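You operate a simulated robot arm through the tools that you are given. There is no shell and no other tool. Be economical: measure what you need, move in short steps, check, and stop when the job is done.

You run a simulated two-armed robot. Do the job below in one go: nothing can be reset, and whatever is moved stays where it is left.

JOB
Burnish the red piece bright, try it in the template gauge and tray it.
Fine: It must drop right in; it ends in the wooden tray. Put the burnisher back. Set down upright: purple burnisher.

It is judged by the outcome, as a careful person would: the job done as asked, and still so three seconds after it is handed in. It fails if anything else is knocked over, pushed out of place, dropped, spilled or broken.

ROBOT AND FRAMES
Two 7-joint arms with two-finger parallel grippers on one trunk, on a base that drives. Base frame: it is fixed to the floor where the robot stands at the start and does not move with it; the origin is under the middle of the robot, x ahead of it, y to its left, z up; the surface under the hand at the start is at about z = 0.9. Readings come in m, degrees, newtons and seconds.
The left shoulder is at the start at [0.06, 0.143, 0.947], the right one opposite. With the tool pointing down near the work surface each hand reaches from about 0.3 to 0.72 m from the robot's upright axis, wherever it stands, measured 20 degrees to its own side. Places, roughly: red piece (11x8x6 cm) [0.7, 0, 0.9]; wooden tray [1.8, 0, 0.9]. Payload 1.57 kg a hand.
The tool frame of a hand sits at the grasp point between the pads (the TCP): z along the fingers, y along the line on which they close. The tips reach 0.03 m beyond it. Largest opening 0.11 m; finger width 0.024, thickness 0.012; the body of the gripper, 0.048 by 0.112 m, starts 0.078 m behind the TCP.
Orientation is that of the tool frame in the base frame, as a unit quaternion [w, x, y, z]. With the fingers straight down and closing along the base's y, the tool's x points along the base's -x, its y along +y and its z along -z.

CONTROLS
- The arms move only by the tool move_arm. It takes "left_moves", "right_moves" or both (then of equal length, played together; a hand with none holds still); each is one flat list of numbers, 7 for each row, row after row: the shift along the tool's x, y, z in units of 30 mm (1.0 is 30 mm), then the turn, a rotation vector about the tool's x, y, z in units of 6 degrees (1.0 is 6 degrees), then the closure, from 0 (fully open) to 1 (shut). In form: [x, y, z, rx, ry, rz, jaw, x, y, z, rx, ry, rz, jaw, ...]. A call has 1 to 10 rows; each row shifts and turns the commanded pose from where the row before left it, along the tool's axes as they then stand. A call with a number of a shift or a turn outside -1 to 1 is refused whole. A row lasts 0.2 s, in which the tool goes at most 0.05 m and 8.6 degrees; a call with a longer step from one row to the next is refused whole, and so is a gripper value outside its range. A pose out of reach is approached as far as the arm can. The call stops where the force on the tool passes 40 N (or 10 N more than at its start, if that is more) or the arm is blocked; 0.2 s more then pass. Each finger travels about 0.045 m/s and halts on what it meets, pressing with about 41 N; the grip force reading is that of the motor and also rises with nothing between the fingers. The clock runs only during rows and for 0.2 s after the last one: add rows that do not move to give the fingers time. The reply holds the time, the measured pose of the TCP, the force on the tool along the base axes, the opening and the grip force, in the units named above and with some noise, with the torque about the TCP (base axes, N m) and any sound that the robot's microphone picked up, and new pictures: "views" is both (left out), scene, wrist or none (wrist: the cameras of the hands that moved).
- Cameras (640 x 400 px; columns grow to the right, rows downward): "scene" is now at [0.0442, -0.0293, 1.5615]; the picture's right is [-0.36, -0.93, 0.00], its down [-0.67, 0.25, -0.70] and it looks along [0.65, -0.25, -0.72] (base axes); focal length 295 px, centre (320, 200). "left" rides on the left gripper at [0.07, -0.016, -0.141] in its tool frame; the picture's right is [0.23, 0.97, 0.00], its down [-0.85, 0.20, -0.48] and it looks along [-0.47, 0.11, 0.88] (tool axes); focal length 222 px, centre (320, 200). "right" rides on the right gripper at [0.07, 0.016, -0.141] in its tool frame; the picture's right is [-0.23, 0.97, 0.00], its down [-0.85, -0.20, -0.48] and it looks along [-0.47, -0.11, 0.88] (tool axes); focal length 222 px, centre (320, 200).
- lift_body(by): slides the trunk up (or, below 0, down) by that many m; the arms and the scene camera ride with it, the base frame stays. It gives what a move gives, with no picture.
- base_move(legs): drives the robot by 1 to 6 legs, each [ahead, left, turn to the left] in m, m and degrees, along the robot's own axes; the way and the turn of a leg run together, so that a leg with both is an arc; at most 1.5 m and 180 degrees a leg. The arms and the cameras ride along, it lands a little off, and it stops where it bumps. It gives what a move gives, and a new picture of the scene camera.
- turn_head(pan, tilt): turns the head with the scene camera to pan (to the left, within 86 degrees either way) and tilt (down, from -29 to 69), counted from straight ahead of the robot. It gives what a move gives, and a new picture of the scene camera.
- pixel_to_xyz(camera, pixels): for up to 12 pixels [column, row] of the newest picture of that camera ("zoom" is the newest enlarged one), the place [x, y, z] in the base frame of the surface seen there, good to about 0.002 m. No time passes.
- close_up(camera, box): a new picture of the part [left, top, right, bottom] of that camera's present view, enlarged. No time passes.
- hand_in(): hands the job in; it is judged then, once.

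Go step by step. Measure first, check grasps and placings, and put right what went wrong. The budget is 80 turns and 260 pictures, counting those below and the enlarged ones. Unless the task says otherwise, let go and move clear before handing in.

The tools are called after ">>>" as name(argument=value, ...) on one line, values as JSON. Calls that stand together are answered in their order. move_arm: Moves the arms, as the interface text tells. Its arguments: {"type":"object","properties":{"left_moves":{"type":"array"},"right_moves":{"type":"array"},"views":{"type":"string","enum":["both","scene","wrist","none"]}},"required":[]} The other tools are called the same way: lift_body (by) slides the trunk up or down; base_move (legs) drives the base; turn_head (pan, tilt) turns the head that bears the scene camera; pixel_to_xyz (camera, pixels) gives the place of the surface under pixels of a picture; close_up (camera, box) takes an enlarged picture of a part of a camera's view; hand_in () hands the job in.

At the start:

```text
t: 0.0
left_tool_pos: [0.5226, 0.101, 1.1128]
left_orientation: [0.0, 0.0, 1.0, 0.0]
left_force: [-0.3, 0.7, 0.0]
left_ft_torque: [0.02, 0.02, -0.03]
left_grip_width: 0.11
left_grasp_force: 0.1
right_tool_pos: [0.4019, -0.3104, 1.1128]
right_orientation: [0.001, 0.0, 1.0, -0.001]
right_force: [0.1, 0.4, -0.4]
right_ft_torque: [-0.01, -0.01, -0.01]
right_grip_width: 0.1098
right_grasp_force: 0.1
trunk travel left (down, up): [-0.546, 0.044]
robot x, y, heading: [-0.0014, 0.0009, 0.0]
head pan, tilt: [-20.8, 45.7]
```

scene: 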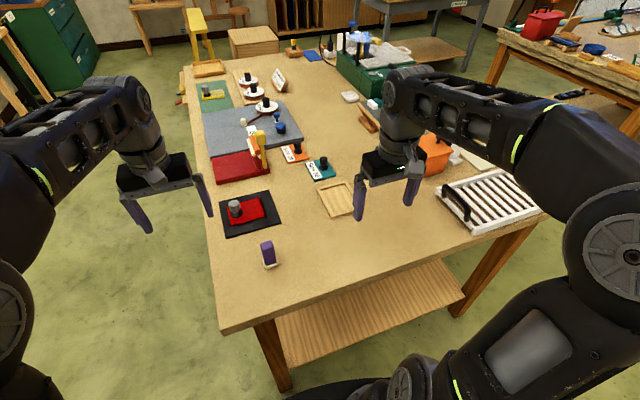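
right: 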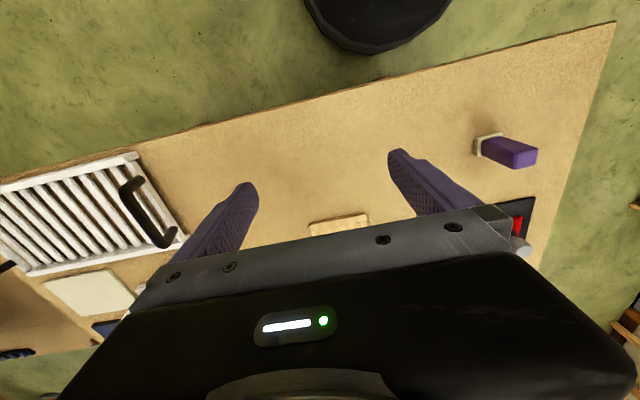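
left: 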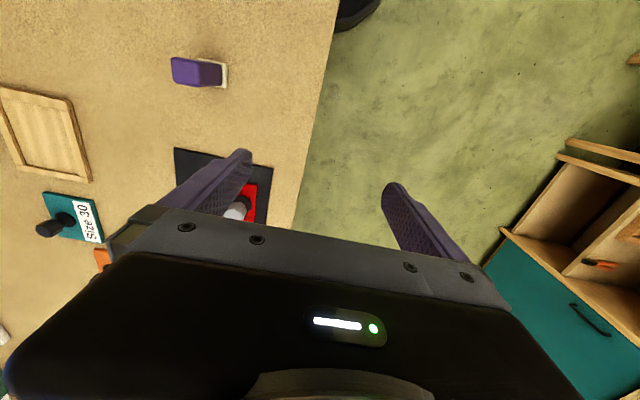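

The scene shows the red piece on a black mat (≈245,208), the purple burnisher at (268,255), and gauge-like plates further along. I'll enlarge these areas first.

>>> close_up(camera="scene", box=[190, 130, 390, 280])

>>> close_up(camera="scene", box=[170, 30, 410, 180])

>>> pixel_to_xyz(camera="scene", pixels=[[268, 244], [270, 262], [235, 207], [250, 212], [228, 232], [280, 222], [320, 165], [338, 200], [292, 153], [240, 165], [400, 270], [275, 195]])

```text
2.67 times, centred on (290, 205) of scene
```

zoom: 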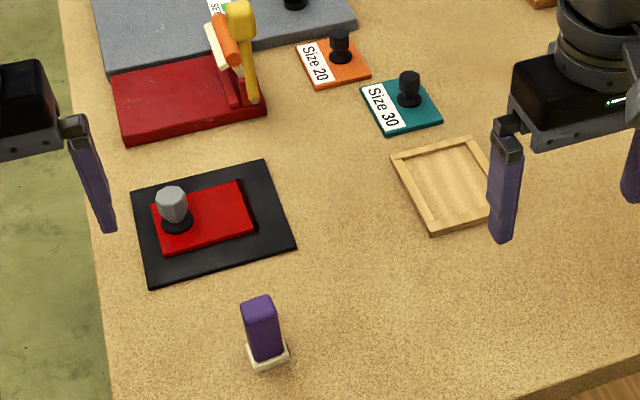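

```text
2.67 times, centred on (290, 105) of scene
```

zoom: 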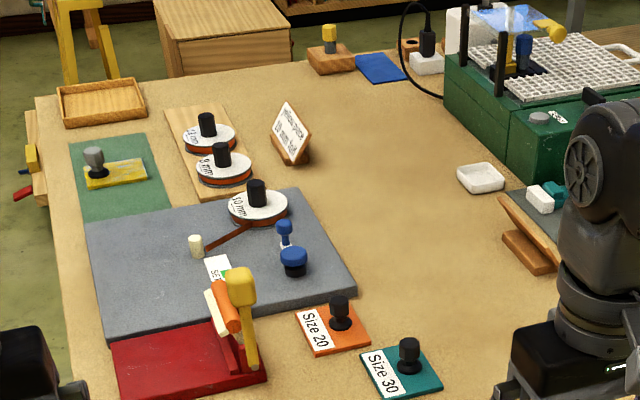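

```text
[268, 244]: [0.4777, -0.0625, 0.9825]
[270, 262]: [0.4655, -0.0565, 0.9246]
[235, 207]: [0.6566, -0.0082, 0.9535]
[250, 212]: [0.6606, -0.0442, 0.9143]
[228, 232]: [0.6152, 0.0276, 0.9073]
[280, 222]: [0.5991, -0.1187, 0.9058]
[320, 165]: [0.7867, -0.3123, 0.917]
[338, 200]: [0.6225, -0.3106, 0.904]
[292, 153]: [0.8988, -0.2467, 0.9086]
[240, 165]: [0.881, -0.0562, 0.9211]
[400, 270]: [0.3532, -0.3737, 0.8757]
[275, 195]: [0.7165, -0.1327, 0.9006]
```

The overview shows several possible gauges and two wooden trays. I'll turn the head to look further along and around.

>>> turn_head(pan=0, tilt=35)

>>> turn_head(pan=-50, tilt=35)

```text
t: 0.8
left_tool_pos: [0.5214, 0.1015, 1.1133]
left_orientation: [0.0, -0.001, 1.0, 0.001]
left_force: [-0.8, 0.1, -0.4]
left_ft_torque: [0.03, 0.0, -0.02]
left_grip_width: 0.1101
left_grasp_force: 0.0
right_tool_pos: [0.4008, -0.3105, 1.1115]
right_orientation: [0.0, 0.0, 1.0, 0.0]
right_force: [0.4, -0.5, -0.7]
right_ft_torque: [0.0, -0.02, 0.04]
right_grip_width: 0.1102
right_grasp_force: 0.0
trunk travel left (down, up): [-0.546, 0.044]
robot x, y, heading: [0.0039, -0.002, -0.2]
head pan, tilt: [0.0, 35.0]
```

scene: 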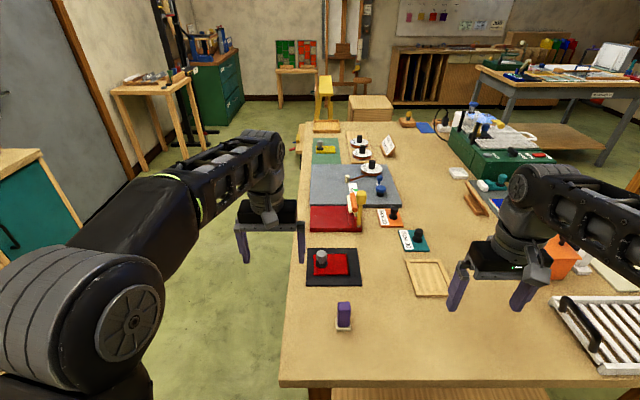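

```text
t: 2.0
left_tool_pos: [0.5221, 0.1026, 1.1123]
left_orientation: [0.0, -0.001, 1.0, 0.0]
left_force: [-0.7, 0.4, -0.6]
left_ft_torque: [-0.01, 0.01, -0.01]
left_grip_width: 0.11
left_grasp_force: 0.1
right_tool_pos: [0.4017, -0.3108, 1.1133]
right_orientation: [0.0, 0.0, 1.0, 0.001]
right_force: [0.2, -1.1, 1.1]
right_ft_torque: [0.01, 0.0, 0.01]
right_grip_width: 0.1099
right_grasp_force: 0.0
trunk travel left (down, up): [-0.546, 0.044]
robot x, y, heading: [0.0016, 0.0007, 0.1]
head pan, tilt: [-50.0, 35.0]
```

scene: 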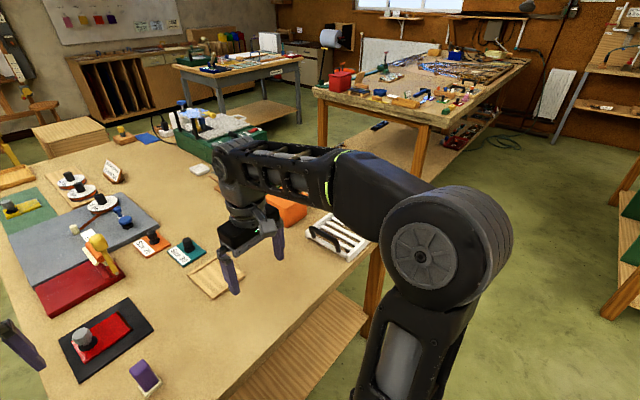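

>>> turn_head(pan=-8, tilt=40)

>>> close_up(camera="scene", box=[250, 140, 410, 240])

>>> close_up(camera="scene", box=[280, 75, 440, 175])

>>> close_up(camera="scene", box=[300, 200, 480, 320])

>>> close_up(camera="scene", box=[440, 70, 640, 200])

```text
t: 3.1
left_tool_pos: [0.5229, 0.1008, 1.1122]
left_orientation: [0.001, -0.001, 1.0, 0.0]
left_force: [-0.1, 0.7, 0.5]
left_ft_torque: [-0.02, 0.01, 0.05]
left_grip_width: 0.1103
left_grasp_force: 0.1
right_tool_pos: [0.4014, -0.3103, 1.1125]
right_orientation: [-0.001, -0.001, 1.0, 0.0]
right_force: [0.2, -0.5, -0.1]
right_ft_torque: [-0.02, 0.04, -0.02]
right_grip_width: 0.1103
right_grasp_force: 0.0
trunk travel left (down, up): [-0.546, 0.044]
robot x, y, heading: [-0.0012, 0.0009, 0.1]
head pan, tilt: [-8.0, 40.0]
```

scene: 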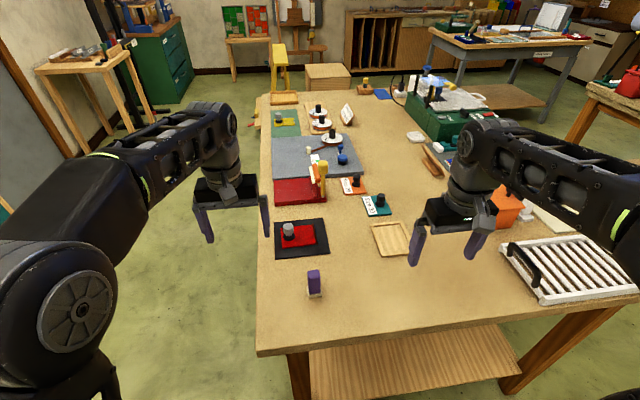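

```text
4.00 times, centred on (330, 190) of scene
```

zoom: 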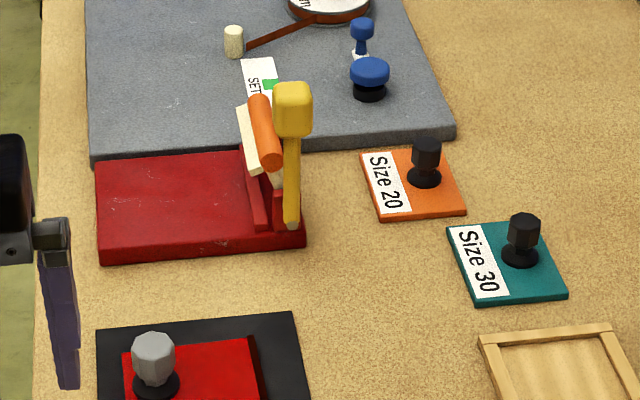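

```text
4.00 times, centred on (360, 125) of scene
```

zoom: 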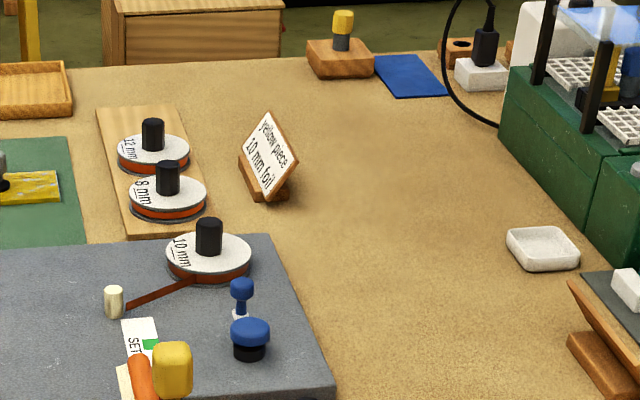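

```text
3.33 times, centred on (390, 260) of scene
```

zoom: 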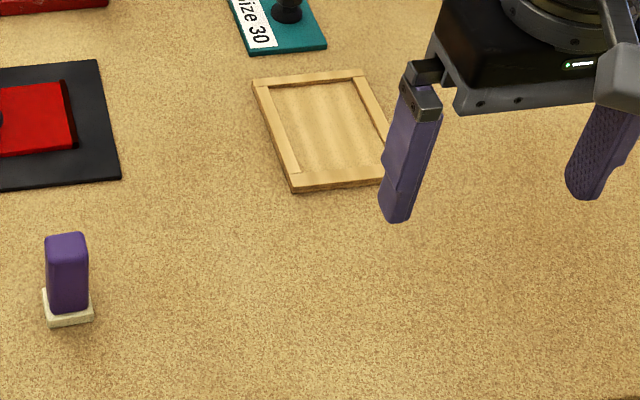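

```text
3.08 times, centred on (540, 135) of scene
```

zoom: 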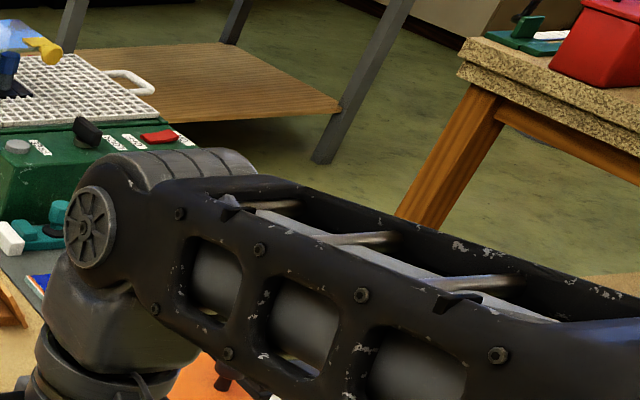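

>>> close_up(camera="scene", box=[255, 200, 415, 300])

>>> pixel_to_xyz(camera="scene", pixels=[[372, 224], [402, 222], [412, 253], [384, 257], [377, 228], [398, 226], [407, 248], [387, 252], [391, 238], [285, 99], [283, 94], [284, 105]])

```text
4.00 times, centred on (335, 250) of scene
```

zoom: 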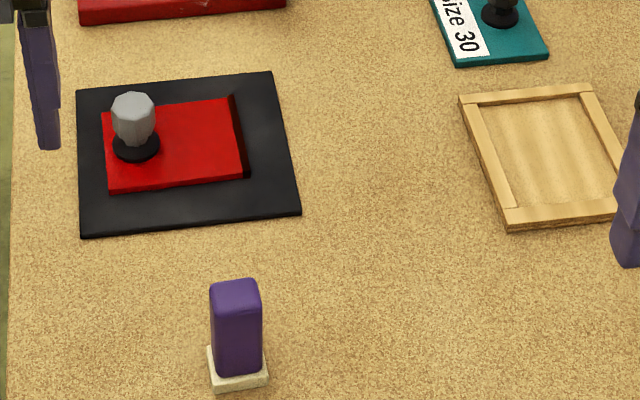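

```text
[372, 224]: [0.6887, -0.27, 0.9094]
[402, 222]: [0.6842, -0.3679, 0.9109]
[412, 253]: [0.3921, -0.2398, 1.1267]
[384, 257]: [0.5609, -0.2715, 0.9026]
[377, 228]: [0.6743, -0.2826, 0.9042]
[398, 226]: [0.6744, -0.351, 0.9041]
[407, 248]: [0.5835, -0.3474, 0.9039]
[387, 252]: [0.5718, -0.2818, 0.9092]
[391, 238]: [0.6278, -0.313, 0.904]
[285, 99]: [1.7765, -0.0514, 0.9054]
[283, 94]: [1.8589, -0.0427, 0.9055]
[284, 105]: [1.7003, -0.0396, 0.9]
```

>>> pixel_to_xyz(camera="zoom", pixels=[[105, 114], [109, 189], [243, 178], [228, 100], [247, 170], [236, 98], [200, 140], [90, 160], [133, 100], [137, 150], [120, 105], [150, 105]])

>>> close_up(camera="scene", box=[272, 212, 336, 252])

>>> close_up(camera="left", box=[150, 40, 310, 140])

>>> close_up(camera="right", box=[250, 160, 410, 260])

```text
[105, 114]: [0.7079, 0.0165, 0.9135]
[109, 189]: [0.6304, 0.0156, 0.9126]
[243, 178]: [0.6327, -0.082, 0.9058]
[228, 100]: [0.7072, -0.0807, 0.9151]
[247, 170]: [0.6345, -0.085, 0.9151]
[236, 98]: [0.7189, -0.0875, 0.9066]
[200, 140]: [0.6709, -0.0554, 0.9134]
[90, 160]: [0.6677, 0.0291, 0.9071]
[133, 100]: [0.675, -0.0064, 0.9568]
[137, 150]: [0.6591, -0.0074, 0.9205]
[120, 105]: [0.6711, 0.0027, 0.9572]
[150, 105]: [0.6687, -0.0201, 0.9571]
```

```text
10.00 times, centred on (304, 232) of scene
```

zoom: 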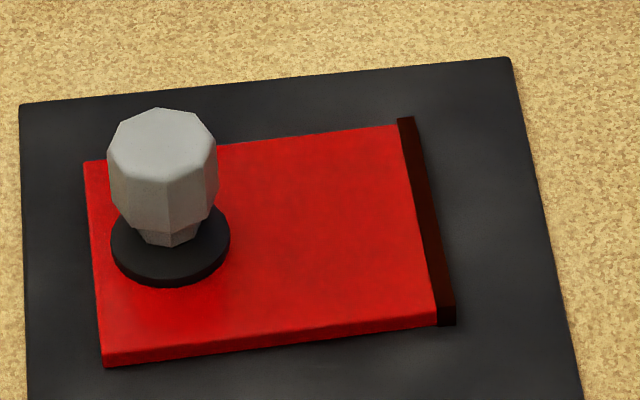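

```text
4.00 times, centred on (230, 90) of left
```

zoom: 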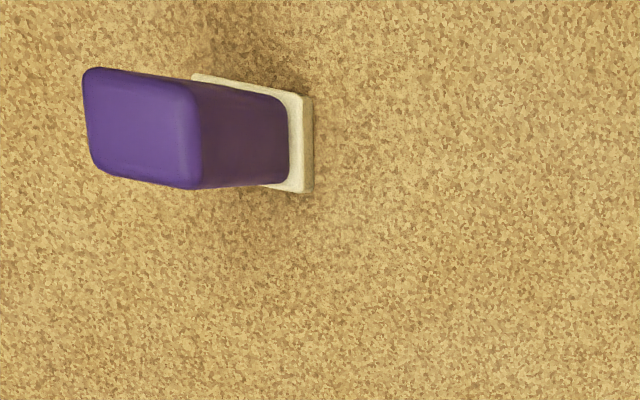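

```text
4.00 times, centred on (330, 210) of right
```

zoom: 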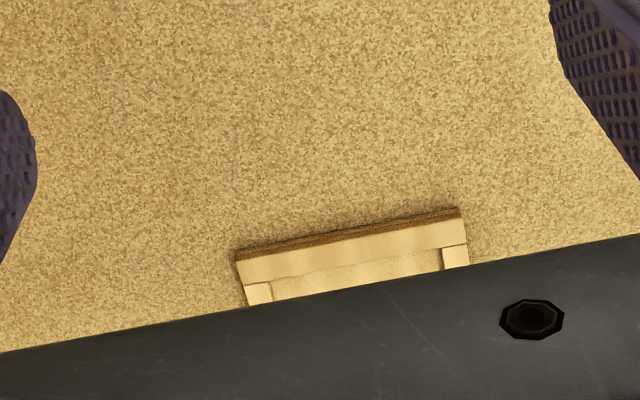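

>>> close_up(camera="scene", box=[272, 212, 336, 252])

>>> pixel_to_xyz(camera="zoom", pixels=[[406, 122], [420, 200], [430, 240], [445, 300], [445, 318], [415, 200], [425, 300], [395, 130], [85, 165], [105, 350], [160, 118], [170, 240]])

>>> close_up(camera="scene", box=[290, 260, 338, 300])

>>> pixel_to_xyz(camera="zoom", pixels=[[250, 110], [400, 110], [250, 140], [400, 140], [230, 350], [400, 340], [240, 390], [410, 375], [320, 125], [320, 250], [240, 370], [390, 240]])

```text
10.00 times, centred on (304, 232) of scene
```

zoom: 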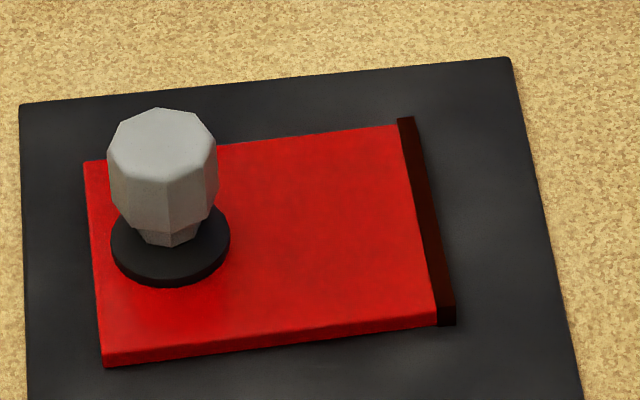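

```text
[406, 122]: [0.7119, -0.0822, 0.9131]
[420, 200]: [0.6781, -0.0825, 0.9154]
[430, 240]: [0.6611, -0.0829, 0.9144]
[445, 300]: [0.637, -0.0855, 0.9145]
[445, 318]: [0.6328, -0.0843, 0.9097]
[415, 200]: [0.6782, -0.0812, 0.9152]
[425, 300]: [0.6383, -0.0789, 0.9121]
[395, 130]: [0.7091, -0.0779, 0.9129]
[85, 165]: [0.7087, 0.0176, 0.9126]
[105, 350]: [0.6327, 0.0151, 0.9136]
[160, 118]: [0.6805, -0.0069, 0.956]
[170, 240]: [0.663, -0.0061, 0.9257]
```

```text
10.00 times, centred on (314, 280) of scene
```

zoom: 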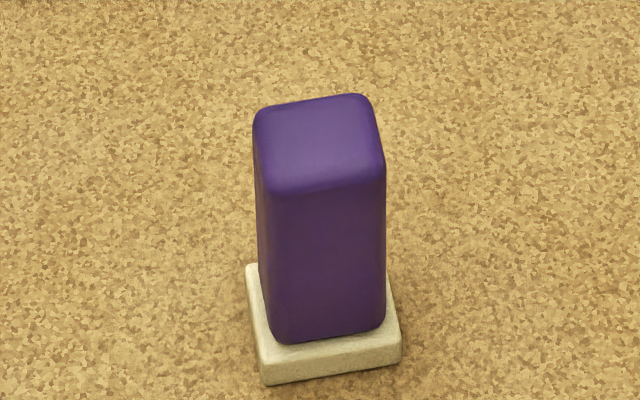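

```text
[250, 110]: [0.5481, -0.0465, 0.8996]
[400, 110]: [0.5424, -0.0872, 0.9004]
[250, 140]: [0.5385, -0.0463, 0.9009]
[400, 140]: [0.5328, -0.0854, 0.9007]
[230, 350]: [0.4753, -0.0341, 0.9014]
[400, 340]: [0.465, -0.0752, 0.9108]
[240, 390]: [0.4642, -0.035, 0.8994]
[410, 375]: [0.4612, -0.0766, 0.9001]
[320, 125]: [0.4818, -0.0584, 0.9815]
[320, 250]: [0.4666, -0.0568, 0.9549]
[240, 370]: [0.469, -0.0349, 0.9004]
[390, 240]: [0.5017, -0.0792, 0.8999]
```

The dark strip on the red plate (zoom 425,220) is the dull edge at y≈-0.083. The frame at (391,238) has a recess of the right size to be the gauge. I need the room for the base and better frame dimensions.

>>> close_up(camera="scene", box=[364, 214, 428, 264])

>>> pixel_to_xyz(camera="zoom", pixels=[[85, 95], [375, 80], [205, 420], [450, 350], [110, 110], [350, 95], [215, 370], [430, 330], [130, 200], [380, 160], [180, 300], [290, 250]])

>>> pixel_to_xyz(camera="right", pixels=[[380, 20], [380, 45], [320, 20], [435, 15], [300, 100], [200, 130], [610, 30]])

```text
8.00 times, centred on (396, 239) of scene
```

zoom: 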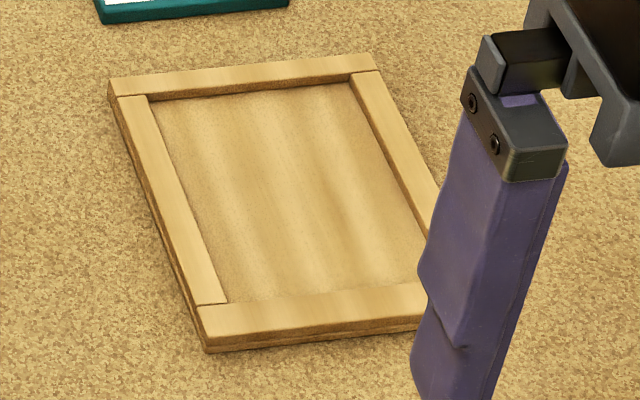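

```text
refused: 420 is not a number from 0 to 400
```

```text
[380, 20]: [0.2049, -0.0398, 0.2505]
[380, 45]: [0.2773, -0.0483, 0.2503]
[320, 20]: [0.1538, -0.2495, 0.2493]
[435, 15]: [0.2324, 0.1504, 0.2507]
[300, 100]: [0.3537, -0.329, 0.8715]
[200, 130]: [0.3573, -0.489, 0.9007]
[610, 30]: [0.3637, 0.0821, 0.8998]
```

>>> pixel_to_xyz(camera="zoom", pixels=[[112, 82], [372, 58], [205, 345], [155, 105], [350, 86], [228, 295], [205, 338], [125, 98], [145, 98], [206, 300], [226, 300], [290, 200]])

>>> base_move(legs=[[0.045, 0.0, 0.0]])

```text
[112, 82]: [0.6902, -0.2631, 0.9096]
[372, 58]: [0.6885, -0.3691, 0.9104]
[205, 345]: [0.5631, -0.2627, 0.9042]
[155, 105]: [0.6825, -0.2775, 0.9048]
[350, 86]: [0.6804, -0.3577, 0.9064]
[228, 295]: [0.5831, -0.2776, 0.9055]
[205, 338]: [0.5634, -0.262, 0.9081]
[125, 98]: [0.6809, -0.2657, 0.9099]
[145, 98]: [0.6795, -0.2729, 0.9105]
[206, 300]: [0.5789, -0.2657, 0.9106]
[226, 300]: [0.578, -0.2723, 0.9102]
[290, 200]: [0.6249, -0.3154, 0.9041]
```

```text
t: 4.0
left_tool_pos: [0.5685, 0.1006, 1.1119]
left_orientation: [-0.001, -0.002, 1.0, -0.001]
left_force: [0.5, 0.2, -0.5]
left_ft_torque: [-0.04, 0.06, 0.01]
left_grip_width: 0.1099
left_grasp_force: 0.2
right_tool_pos: [0.4485, -0.3093, 1.1121]
right_orientation: [0.0, 0.0, 1.0, 0.0]
right_force: [1.3, 0.0, -0.3]
right_ft_torque: [0.0, 0.05, 0.03]
right_grip_width: 0.1099
right_grasp_force: 0.0
trunk travel left (down, up): [-0.546, 0.044]
robot x, y, heading: [0.0444, -0.0015, 0.1]
head pan, tilt: [-8.0, 40.0]
```

scene: 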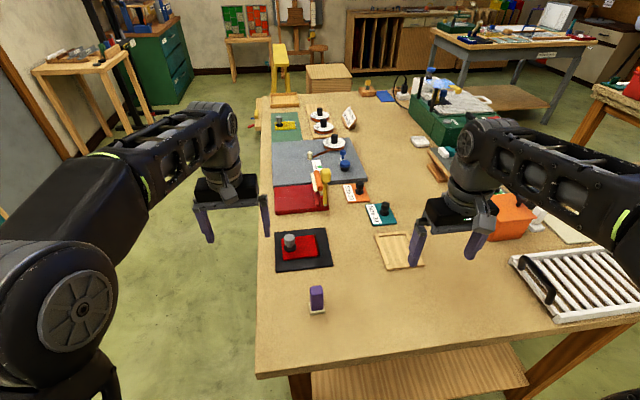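

Gauge recess is about 0.103 × 0.082 m centred near (0.630, -0.316), and the base moved cleanly. Next I rotate both hands to close along x.

>>> move_arm(left_moves=[0, 0, 0, 0, 0, 1, 0.3, 0, 0, 0, 0, 0, 1, 0.3, 0, 0, 0, 0, 0, 1, 0.3, 0, 0, 0, 0, 0, 1, 0.3, 0, 0, 0, 0, 0, 1, 0.3, 0, 0, 0, 0, 0, 1, 0.3, 0, 0, 0, 0, 0, 1, 0.3, 0, 0, 0, 0, 0, 1, 0.3, 0, 0, 0, 0, 0, 1, 0.3, 0, 0, 0, 0, 0, 1, 0.3], right_moves=[0, 0, 0, 0, 0, -1, 0.3, 0, 0, 0, 0, 0, -1, 0.3, 0, 0, 0, 0, 0, -1, 0.3, 0, 0, 0, 0, 0, -1, 0.3, 0, 0, 0, 0, 0, -1, 0.3, 0, 0, 0, 0, 0, -1, 0.3, 0, 0, 0, 0, 0, -1, 0.3, 0, 0, 0, 0, 0, -1, 0.3, 0, 0, 0, 0, 0, -1, 0.3, 0, 0, 0, 0, 0, -1, 0.3], views="none")

>>> move_arm(left_moves=[0, 0, 0, 0, 0, 1, 0.3, 0, 0, 0, 0, 0, 1, 0.3, 0, 0, 0, 0, 0, 1, 0.3, 0, 0, 0, 0, 0, 1, 0.3, 0, 0, 0, 0, 0, 1, 0.3], right_moves=[0, 0, 0, 0, 0, -1, 0.3, 0, 0, 0, 0, 0, -1, 0.3, 0, 0, 0, 0, 0, -1, 0.3, 0, 0, 0, 0, 0, -1, 0.3, 0, 0, 0, 0, 0, -1, 0.3], views="scene")

```text
t: 6.2
left_tool_pos: [0.5679, 0.1017, 1.1134]
left_orientation: [-0.001, 0.5, 0.866, 0.001]
left_force: [0.0, -0.7, 0.3]
left_ft_torque: [0.03, -0.01, -0.02]
left_grip_width: 0.0769
left_grasp_force: 0.1
right_tool_pos: [0.4467, -0.3092, 1.1139]
right_orientation: [0.0, -0.5, 0.866, 0.001]
right_force: [0.0, 0.3, -0.1]
right_ft_torque: [-0.02, 0.01, 0.02]
right_grip_width: 0.0771
right_grasp_force: 0.0
trunk travel left (down, up): [-0.546, 0.044]
robot x, y, heading: [0.0463, -0.0021, -0.0]
head pan, tilt: [-8.0, 40.0]
```

```text
t: 7.4
left_tool_pos: [0.5663, 0.1012, 1.1121]
left_orientation: [0.001, 0.708, 0.707, 0.001]
left_force: [0.5, 0.3, 1.5]
left_ft_torque: [-0.01, 0.0, -0.01]
left_grip_width: 0.0772
left_grasp_force: 0.1
right_tool_pos: [0.4465, -0.3101, 1.1126]
right_orientation: [0.0, 0.708, -0.706, 0.0]
right_force: [0.6, -0.4, 1.4]
right_ft_torque: [0.0, -0.01, -0.01]
right_grip_width: 0.077
right_grasp_force: 0.1
trunk travel left (down, up): [-0.546, 0.044]
robot x, y, heading: [0.0412, -0.0037, 0.1]
head pan, tilt: [-8.0, 40.0]
```

scene: 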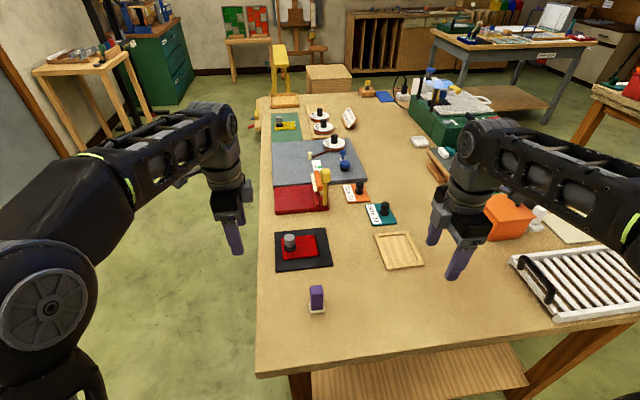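

>>> move_arm(left_moves=[-0.36, 0.34, 0, 0, 0, 0, 0.3, -0.36, 0.34, 0, 0, 0, 0, 0.3, -0.36, 0.34, 0, 0, 0, 0, 0.3, -0.36, 0.34, 0, 0, 0, 0, 0.3, -0.36, 0.34, 0, 0, 0, 0, 0.3, -0.36, 0.34, 0, 0, 0, 0, 0.3, -0.36, 0.34, 0, 0, 0, 0, 0.3, -0.36, 0.34, 0, 0, 0, 0, 0.3, -0.36, 0.34, 0, 0, 0, 0, 0.3, -0.36, 0.34, 0, 0, 0, 0, 0.3], right_moves=[-0.842, -0.118, 0, 0, 0, 0, 0.3, -0.842, -0.118, 0, 0, 0, 0, 0.3, -0.842, -0.118, 0, 0, 0, 0, 0.3, -0.842, -0.118, 0, 0, 0, 0, 0.3, -0.842, -0.118, 0, 0, 0, 0, 0.3, -0.842, -0.118, 0, 0, 0, 0, 0.3, -0.842, -0.118, 0, 0, 0, 0, 0.3, -0.842, -0.118, 0, 0, 0, 0, 0.3, -0.842, -0.118, 0, 0, 0, 0, 0.3, -0.842, -0.118, 0, 0, 0, 0, 0.3], views="both")

```text
t: 9.6
left_tool_pos: [0.5717, 0.0961, 1.113]
left_orientation: [0.001, 0.707, 0.707, 0.001]
left_force: [-0.6, -0.4, 1.6]
left_ft_torque: [0.03, 0.01, -0.01]
left_grip_width: 0.0769
left_grasp_force: 0.0
left hand out of reach, approached as far as the arm can: row 1, 2, 3, 4, 5, 6, 7, 8, 9, 10
right_tool_pos: [0.4823, -0.0541, 1.1122]
right_orientation: [0.0, 0.707, -0.707, 0.0]
right_force: [-0.1, -0.6, 0.1]
right_ft_torque: [-0.04, -0.01, -0.01]
right_grip_width: 0.0768
right_grasp_force: 0.1
trunk travel left (down, up): [-0.546, 0.044]
robot x, y, heading: [0.0417, 0.002, -0.1]
head pan, tilt: [-8.0, 40.0]
```

scene: 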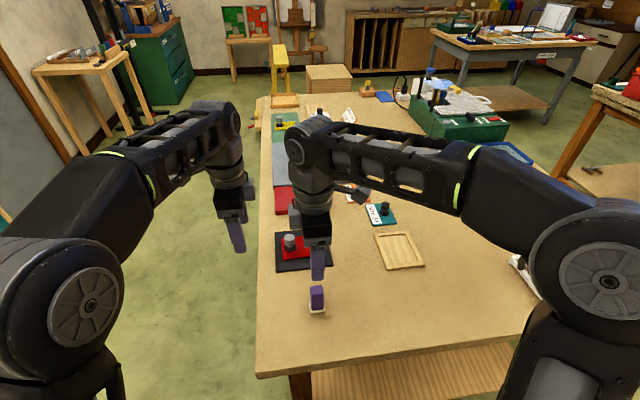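
right: 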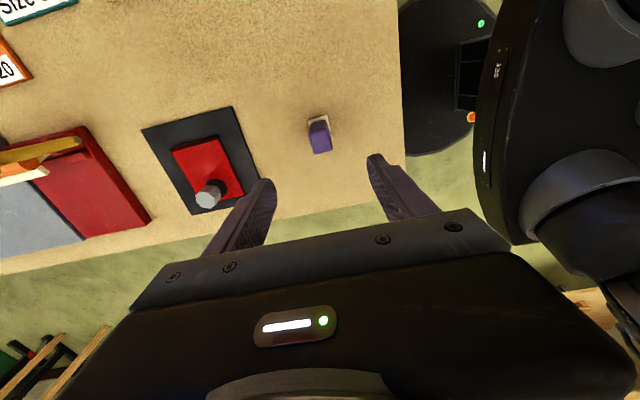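
left: 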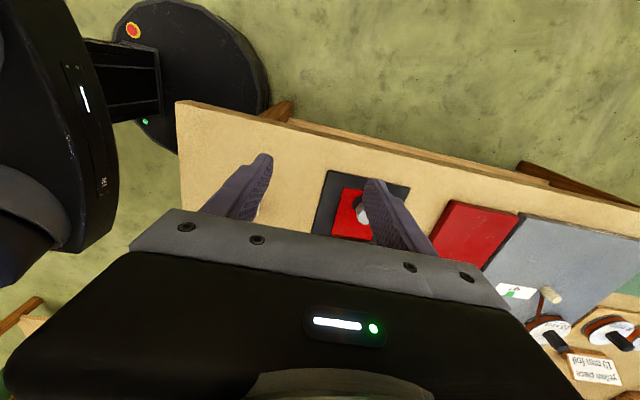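

The right hand is above the burnisher (319,133). The left hand ran out of reach at this height, so it must go lower before reaching in. I'll check the burnisher's alignment.

>>> close_up(camera="right", box=[279, 100, 359, 160])

>>> pixel_to_xyz(camera="zoom", pixels=[[235, 120], [395, 120], [240, 200], [260, 390], [260, 260], [410, 230], [300, 380], [430, 370], [320, 300], [335, 140], [400, 180], [250, 310]])

>>> move_arm(left_moves=[0, 0, 0.7, 0, 0, 0, 0.3, 0, 0, 0.7, 0, 0, 0, 0.3, 0, 0, 0.7, 0, 0, 0, 0.3, 0, 0, 0.7, 0, 0, 0, 0.3], views="none")

```text
6.67 times, centred on (319, 130) of right
```

zoom: 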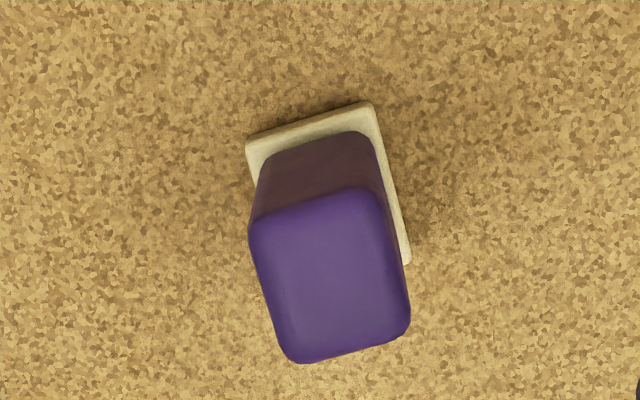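

```text
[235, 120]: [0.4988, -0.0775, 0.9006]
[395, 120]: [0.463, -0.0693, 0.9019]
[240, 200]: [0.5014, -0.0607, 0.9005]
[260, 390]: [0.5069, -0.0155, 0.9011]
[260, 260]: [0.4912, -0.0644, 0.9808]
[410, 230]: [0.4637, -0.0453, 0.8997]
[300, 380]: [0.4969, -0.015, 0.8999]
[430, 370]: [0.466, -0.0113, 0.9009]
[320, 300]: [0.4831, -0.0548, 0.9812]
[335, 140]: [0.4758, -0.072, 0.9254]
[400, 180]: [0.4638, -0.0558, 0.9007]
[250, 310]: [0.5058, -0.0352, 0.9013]
```

```text
t: 10.6
left_tool_pos: [0.5727, 0.0965, 1.0275]
left_orientation: [0.0, 0.706, 0.708, 0.0]
left_force: [-0.1, 0.0, -0.1]
left_ft_torque: [-0.03, -0.05, 0.0]
left_grip_width: 0.077
left_grasp_force: 0.1
right_tool_pos: [0.4806, -0.055, 1.1121]
right_orientation: [0.0, 0.707, -0.707, -0.001]
right_force: [-0.6, 0.1, -0.2]
right_ft_torque: [0.01, 0.02, -0.02]
right_grip_width: 0.0769
right_grasp_force: 0.1
trunk travel left (down, up): [-0.546, 0.044]
robot x, y, heading: [0.0443, -0.0001, -0.1]
head pan, tilt: [-8.0, 40.0]
```

The burnisher is turned about 4°, so I align the right hand and lower it around the handle; the left hand tilts outward meanwhile.

>>> move_arm(right_moves=[0.13, 0, 0, 0, 0, -0.67, 0.4, 0, 0, 0.747, 0, 0, 0, 0.4, 0, 0, 0.747, 0, 0, 0, 0.4, 0, 0, 0.747, 0, 0, 0, 0.4, 0, 0, 0.747, 0, 0, 0, 0.4, 0, 0, 0.747, 0, 0, 0, 0.4, 0, 0, 0.747, 0, 0, 0, 0.4, 0, 0, 0.747, 0, 0, 0, 0.4, 0, 0, 0, 0, 0, 0, 0.4], left_moves=[0, 0, 0, 0, -0.83, 0, 0.4, 0, 0, 0, 0, -0.83, 0, 0.4, 0, 0, 0, 0, -0.83, 0, 0.4, 0, 0, 0, 0, -0.83, 0, 0.4, 0, 0, 0, 0, 0, 0, 0.4, 0, 0, 0, 0, 0, 0, 0.4, 0, 0, 0, 0, 0, 0, 0.4, 0, 0, 0, 0, 0, 0, 0.4, 0, 0, 0, 0, 0, 0, 0.4], views="both")

```text
t: 12.6
left_tool_pos: [0.5716, 0.097, 1.0275]
left_orientation: [0.121, 0.697, 0.696, -0.122]
left_force: [0.9, 0.8, -0.4]
left_ft_torque: [0.02, 0.03, 0.01]
left_grip_width: 0.0661
left_grasp_force: 0.2
right_tool_pos: [0.4823, -0.0625, 0.9556]
right_orientation: [0.0, 0.731, -0.683, 0.0]
right_force: [0.2, 0.2, -0.3]
right_ft_torque: [0.01, -0.02, -0.02]
right_grip_width: 0.066
right_grasp_force: 0.1
trunk travel left (down, up): [-0.546, 0.044]
robot x, y, heading: [0.0427, -0.0023, -0.1]
head pan, tilt: [-8.0, 40.0]
```

scene: 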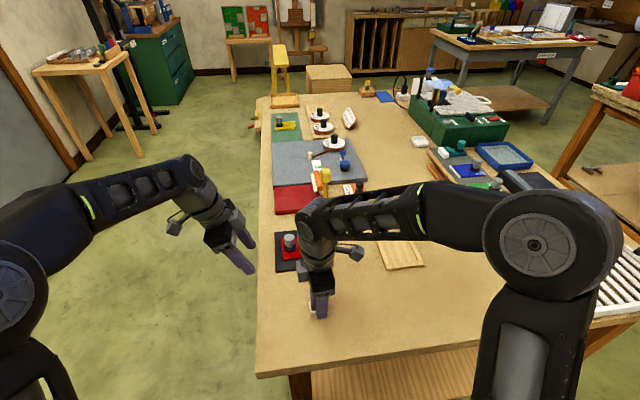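
right: 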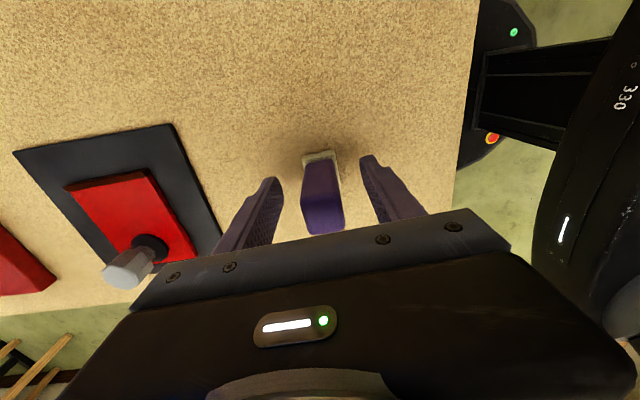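
left: 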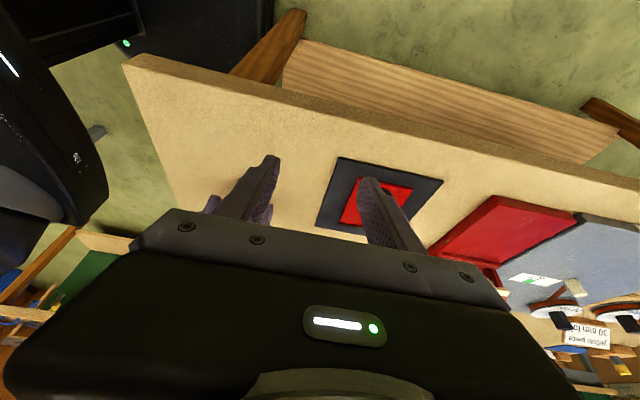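

>>> move_arm(right_moves=[0, 0, 0, 0, 0, 0, 0.7, 0, 0, 0, 0, 0, 0, 0.9, 0, 0, 0, 0, 0, 0, 1, 0, 0, 0, 0, 0, 0, 1, 0, 0, 0, 0, 0, 0, 1, 0, 0, 0, 0, 0, 0, 1], views="wrist")

```text
t: 14.0
left_tool_pos: [0.572, 0.0971, 1.028]
left_orientation: [0.124, 0.696, 0.697, -0.122]
left_force: [-0.8, 0.0, -0.7]
left_ft_torque: [0.03, -0.01, 0.0]
left_grip_width: 0.066
left_grasp_force: 0.0
right_tool_pos: [0.4809, -0.0609, 0.9565]
right_orientation: [-0.001, 0.731, -0.682, 0.0]
right_force: [0.3, -0.3, 0.4]
right_ft_torque: [0.03, 0.0, 0.03]
right_grip_width: 0.0254
right_grasp_force: 37.0
trunk travel left (down, up): [-0.546, 0.044]
robot x, y, heading: [0.0446, 0.001, -0.1]
head pan, tilt: [-8.0, 40.0]
```

right: 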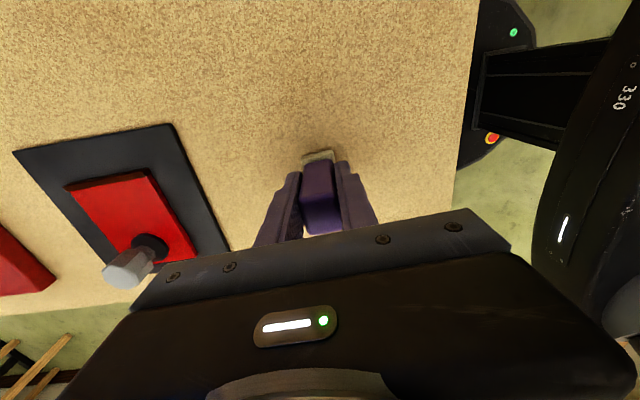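

The burnisher is gripped (25 mm, 37 N). I lift it slightly and bring the left hand over the knob.

>>> move_arm(left_moves=[-0.505, 0.528, 0.302, 0, 0, 0, 0.4, -0.505, 0.528, 0.302, 0, 0, 0, 0.4, -0.505, 0.528, 0.302, 0, 0, 0, 0.4, -0.505, 0.528, 0.302, 0, 0, 0, 0.4, -0.505, 0.528, 0.302, 0, 0, 0, 0.4, -0.505, 0.528, 0.302, 0, 0, 0, 0.4], right_moves=[0, 0, -0.3, 0, 0, 0, 1, 0, 0, -0.3, 0, 0, 0, 1, 0, 0, -0.3, 0, 0, 0, 1, 0, 0, -0.3, 0, 0, 0, 1, 0, 0, -0.3, 0, 0, 0, 1, 0, 0, -0.3, 0, 0, 0, 1], views="both")

```text
t: 15.4
left_tool_pos: [0.6675, -0.0084, 1.0073]
left_orientation: [0.123, 0.696, 0.697, -0.122]
left_force: [-0.6, -0.2, 0.4]
left_ft_torque: [0.02, 0.03, 0.01]
left_grip_width: 0.0662
left_grasp_force: 0.2
right_tool_pos: [0.4798, -0.0612, 1.0103]
right_orientation: [0.0, 0.731, -0.682, 0.0]
right_force: [1.1, 0.1, -0.9]
right_ft_torque: [-0.01, 0.01, -0.01]
right_grip_width: 0.0251
right_grasp_force: 36.7
trunk travel left (down, up): [-0.546, 0.044]
robot x, y, heading: [0.0421, 0.0012, -0.1]
head pan, tilt: [-8.0, 40.0]
```

scene: 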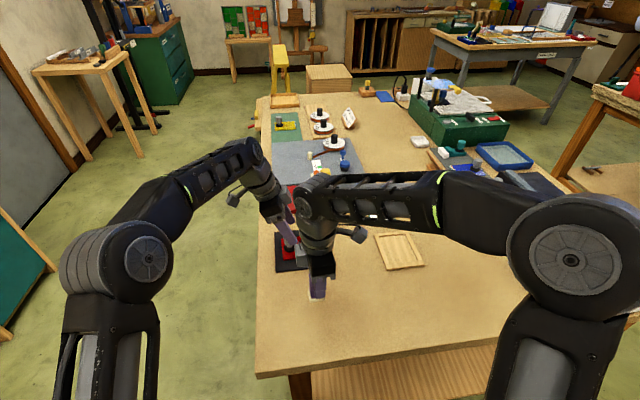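
right: 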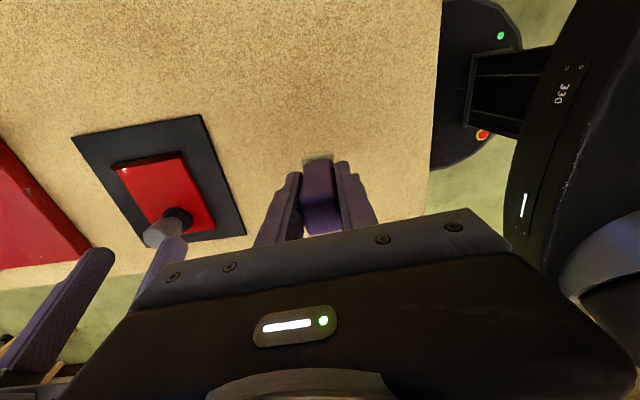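
left: 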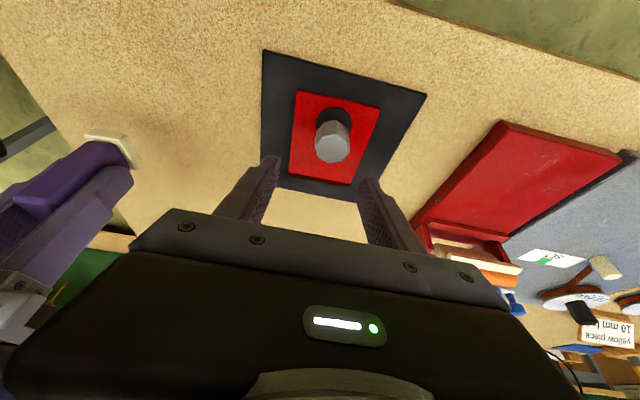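

>>> close_up(camera="right", box=[70, 110, 250, 250])

>>> close_up(camera="left", box=[255, 40, 435, 210])

>>> pixel_to_xyz(camera="zoom", pixels=[[150, 140], [135, 310], [345, 310], [390, 200], [250, 180], [250, 250], [260, 100], [200, 165], [270, 330]])

```text
2.86 times, centred on (160, 180) of right
```

zoom: 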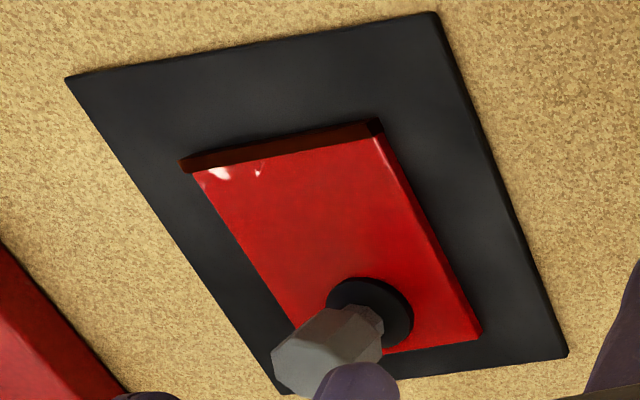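

```text
2.35 times, centred on (345, 125) of left
```

zoom: 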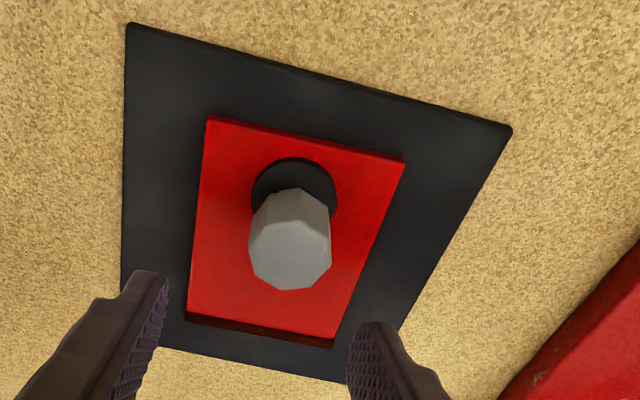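

```text
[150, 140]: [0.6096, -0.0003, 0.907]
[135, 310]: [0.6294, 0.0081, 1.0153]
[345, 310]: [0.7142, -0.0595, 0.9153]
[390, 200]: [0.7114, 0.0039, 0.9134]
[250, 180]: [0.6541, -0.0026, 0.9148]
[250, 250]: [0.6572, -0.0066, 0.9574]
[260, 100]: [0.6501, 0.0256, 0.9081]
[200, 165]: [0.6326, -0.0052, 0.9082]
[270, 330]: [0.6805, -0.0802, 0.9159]
```

The strip at the plate's end is real (zoom 280,145). I lower the left hand onto the knob and grip it.

>>> move_arm(left_moves=[0.2, 0, 0.543, 0, 0, 0, 0.45, 0.2, 0, 0.543, 0, 0, 0, 0.45, 0.2, 0, 0.543, 0, 0, 0, 0.45, 0, 0, 0, 0, 0, 0, 0.6, 0, 0, 0, 0, 0, 0, 0.75, 0, 0, 0, 0, 0, 0, 1, 0, 0, 0, 0, 0, 0, 1, 0, 0, 0, 0, 0, 0, 1, 0, 0, 0, 0, 0, 0, 1], views="wrist")

>>> close_up(camera="right", box=[70, 110, 250, 250])

```text
t: 17.4
left_tool_pos: [0.6672, -0.0058, 0.9554]
left_orientation: [0.123, 0.696, 0.697, -0.121]
left_force: [3.4, 2.0, 2.9]
left_ft_torque: [-0.06, 0.01, 0.09]
left_grip_width: 0.0312
left_grasp_force: 25.2
right_tool_pos: [0.4805, -0.0609, 1.0095]
right_orientation: [0.001, 0.732, -0.681, 0.0]
right_force: [-0.1, -0.4, -1.2]
right_ft_torque: [0.01, -0.01, 0.01]
right_grip_width: 0.0253
right_grasp_force: 36.5
trunk travel left (down, up): [-0.546, 0.044]
robot x, y, heading: [0.0435, 0.0034, 0.0]
head pan, tilt: [-8.0, 40.0]
```

left: 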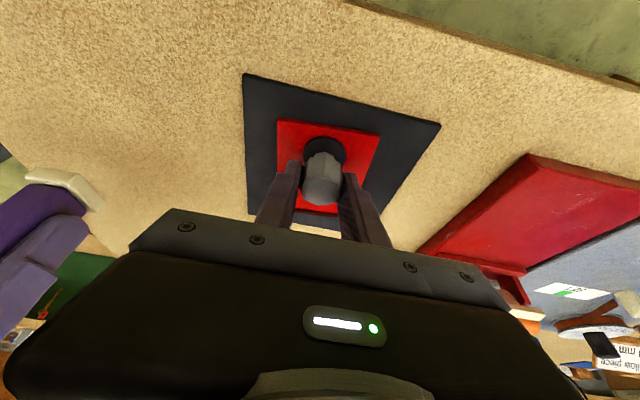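

```text
2.86 times, centred on (160, 180) of right
```

zoom: 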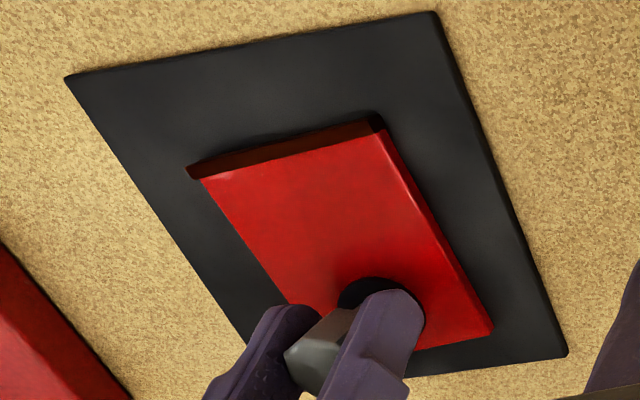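

>>> move_arm(right_moves=[0.151, -0.79, 0, 0, 0, 0, 1, 0.151, -0.79, 0, 0, 0, 0, 1, 0.151, -0.79, 0, 0, 0, 0, 1, 0.151, -0.79, 0, 0, 0, 0, 1, 0.151, -0.79, 0, 0, 0, 0, 1, 0.151, -0.79, 0, 0, 0, 0, 1, 0.151, -0.79, 0, 0, 0, 0, 1, 0.151, -0.79, 0, 0, 0, 0, 1], views="both")

```text
t: 19.2
left_tool_pos: [0.6675, -0.0069, 0.956]
left_orientation: [0.122, 0.696, 0.697, -0.121]
left_force: [-0.3, -0.1, 1.4]
left_ft_torque: [0.13, 0.17, 0.01]
left_grip_width: 0.0312
left_grasp_force: 24.7
right_tool_pos: [0.6725, -0.0829, 1.0091]
right_orientation: [0.0, 0.731, -0.682, 0.0]
right_force: [-0.3, 0.2, -0.3]
right_ft_torque: [-0.04, 0.0, 0.02]
right_grip_width: 0.0254
right_grasp_force: 36.7
trunk travel left (down, up): [-0.546, 0.044]
robot x, y, heading: [0.0434, 0.0023, -0.1]
head pan, tilt: [-8.0, 40.0]
```

scene: 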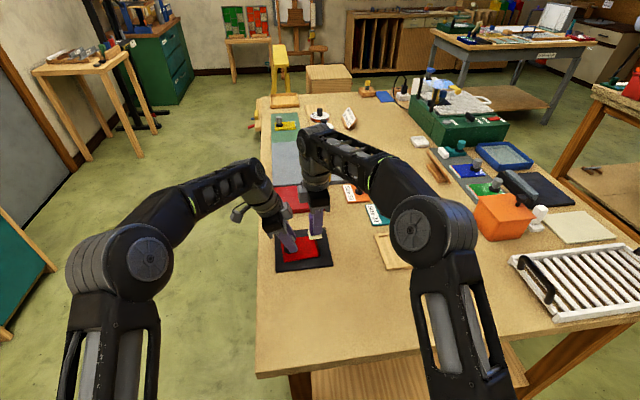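
right: 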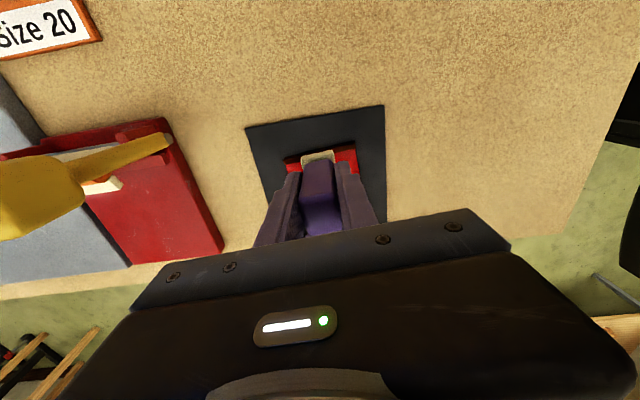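

The pad is directly over the dark strip with the arms clear of each other. I lower it to contact.

>>> move_arm(right_moves=[0, 0, 0.4, 0, 0, 0, 1, 0, 0, 0.4, 0, 0, 0, 1, 0, 0, 0.4, 0, 0, 0, 1, 0, 0, 0.1, 0, 0, 0, 1, 0, 0, 0.06, 0, 0, 0, 1], views="wrist")

```text
t: 20.4
left_tool_pos: [0.6678, -0.0065, 0.9548]
left_orientation: [0.123, 0.696, 0.697, -0.121]
left_force: [-0.5, -0.6, 1.7]
left_ft_torque: [0.0, 0.01, -0.07]
left_grip_width: 0.0309
left_grasp_force: 25.0
right_tool_pos: [0.6706, -0.0842, 0.9692]
right_orientation: [0.0, 0.732, -0.682, 0.0]
right_force: [-0.1, 0.1, -0.9]
right_ft_torque: [-0.02, 0.01, 0.0]
right_grip_width: 0.0253
right_grasp_force: 36.7
trunk travel left (down, up): [-0.546, 0.044]
robot x, y, heading: [0.0407, -0.0007, -0.1]
head pan, tilt: [-8.0, 40.0]
```

right: 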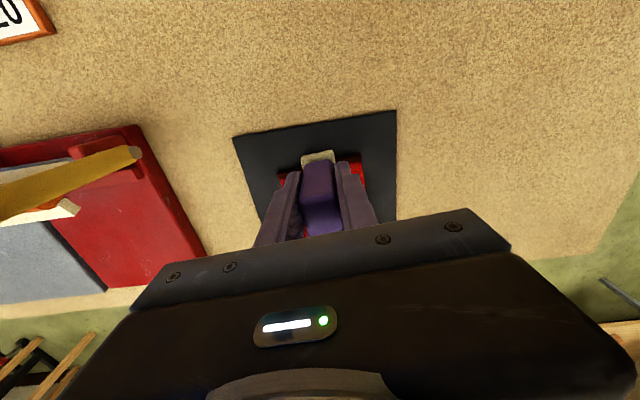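

>>> move_arm(right_moves=[0, 0, 0.05, 0, 0, 0, 1, 0, 0, 0.05, 0, 0, 0, 1], views="none")

```text
t: 21.0
left_tool_pos: [0.6661, -0.0063, 0.9559]
left_orientation: [0.123, 0.696, 0.697, -0.121]
left_force: [4.9, -2.1, -2.7]
left_ft_torque: [-0.01, 0.05, 0.16]
left_grip_width: 0.0314
left_grasp_force: 25.0
right_tool_pos: [0.6724, -0.0821, 0.9701]
right_orientation: [-0.003, 0.731, -0.683, 0.001]
right_force: [-2.3, -0.9, 18.3]
right_ft_torque: [0.1, 0.24, 0.06]
right_grip_width: 0.0254
right_grasp_force: 36.9
trunk travel left (down, up): [-0.546, 0.044]
robot x, y, heading: [0.0454, 0.0022, 0.1]
head pan, tilt: [-8.0, 40.0]
```

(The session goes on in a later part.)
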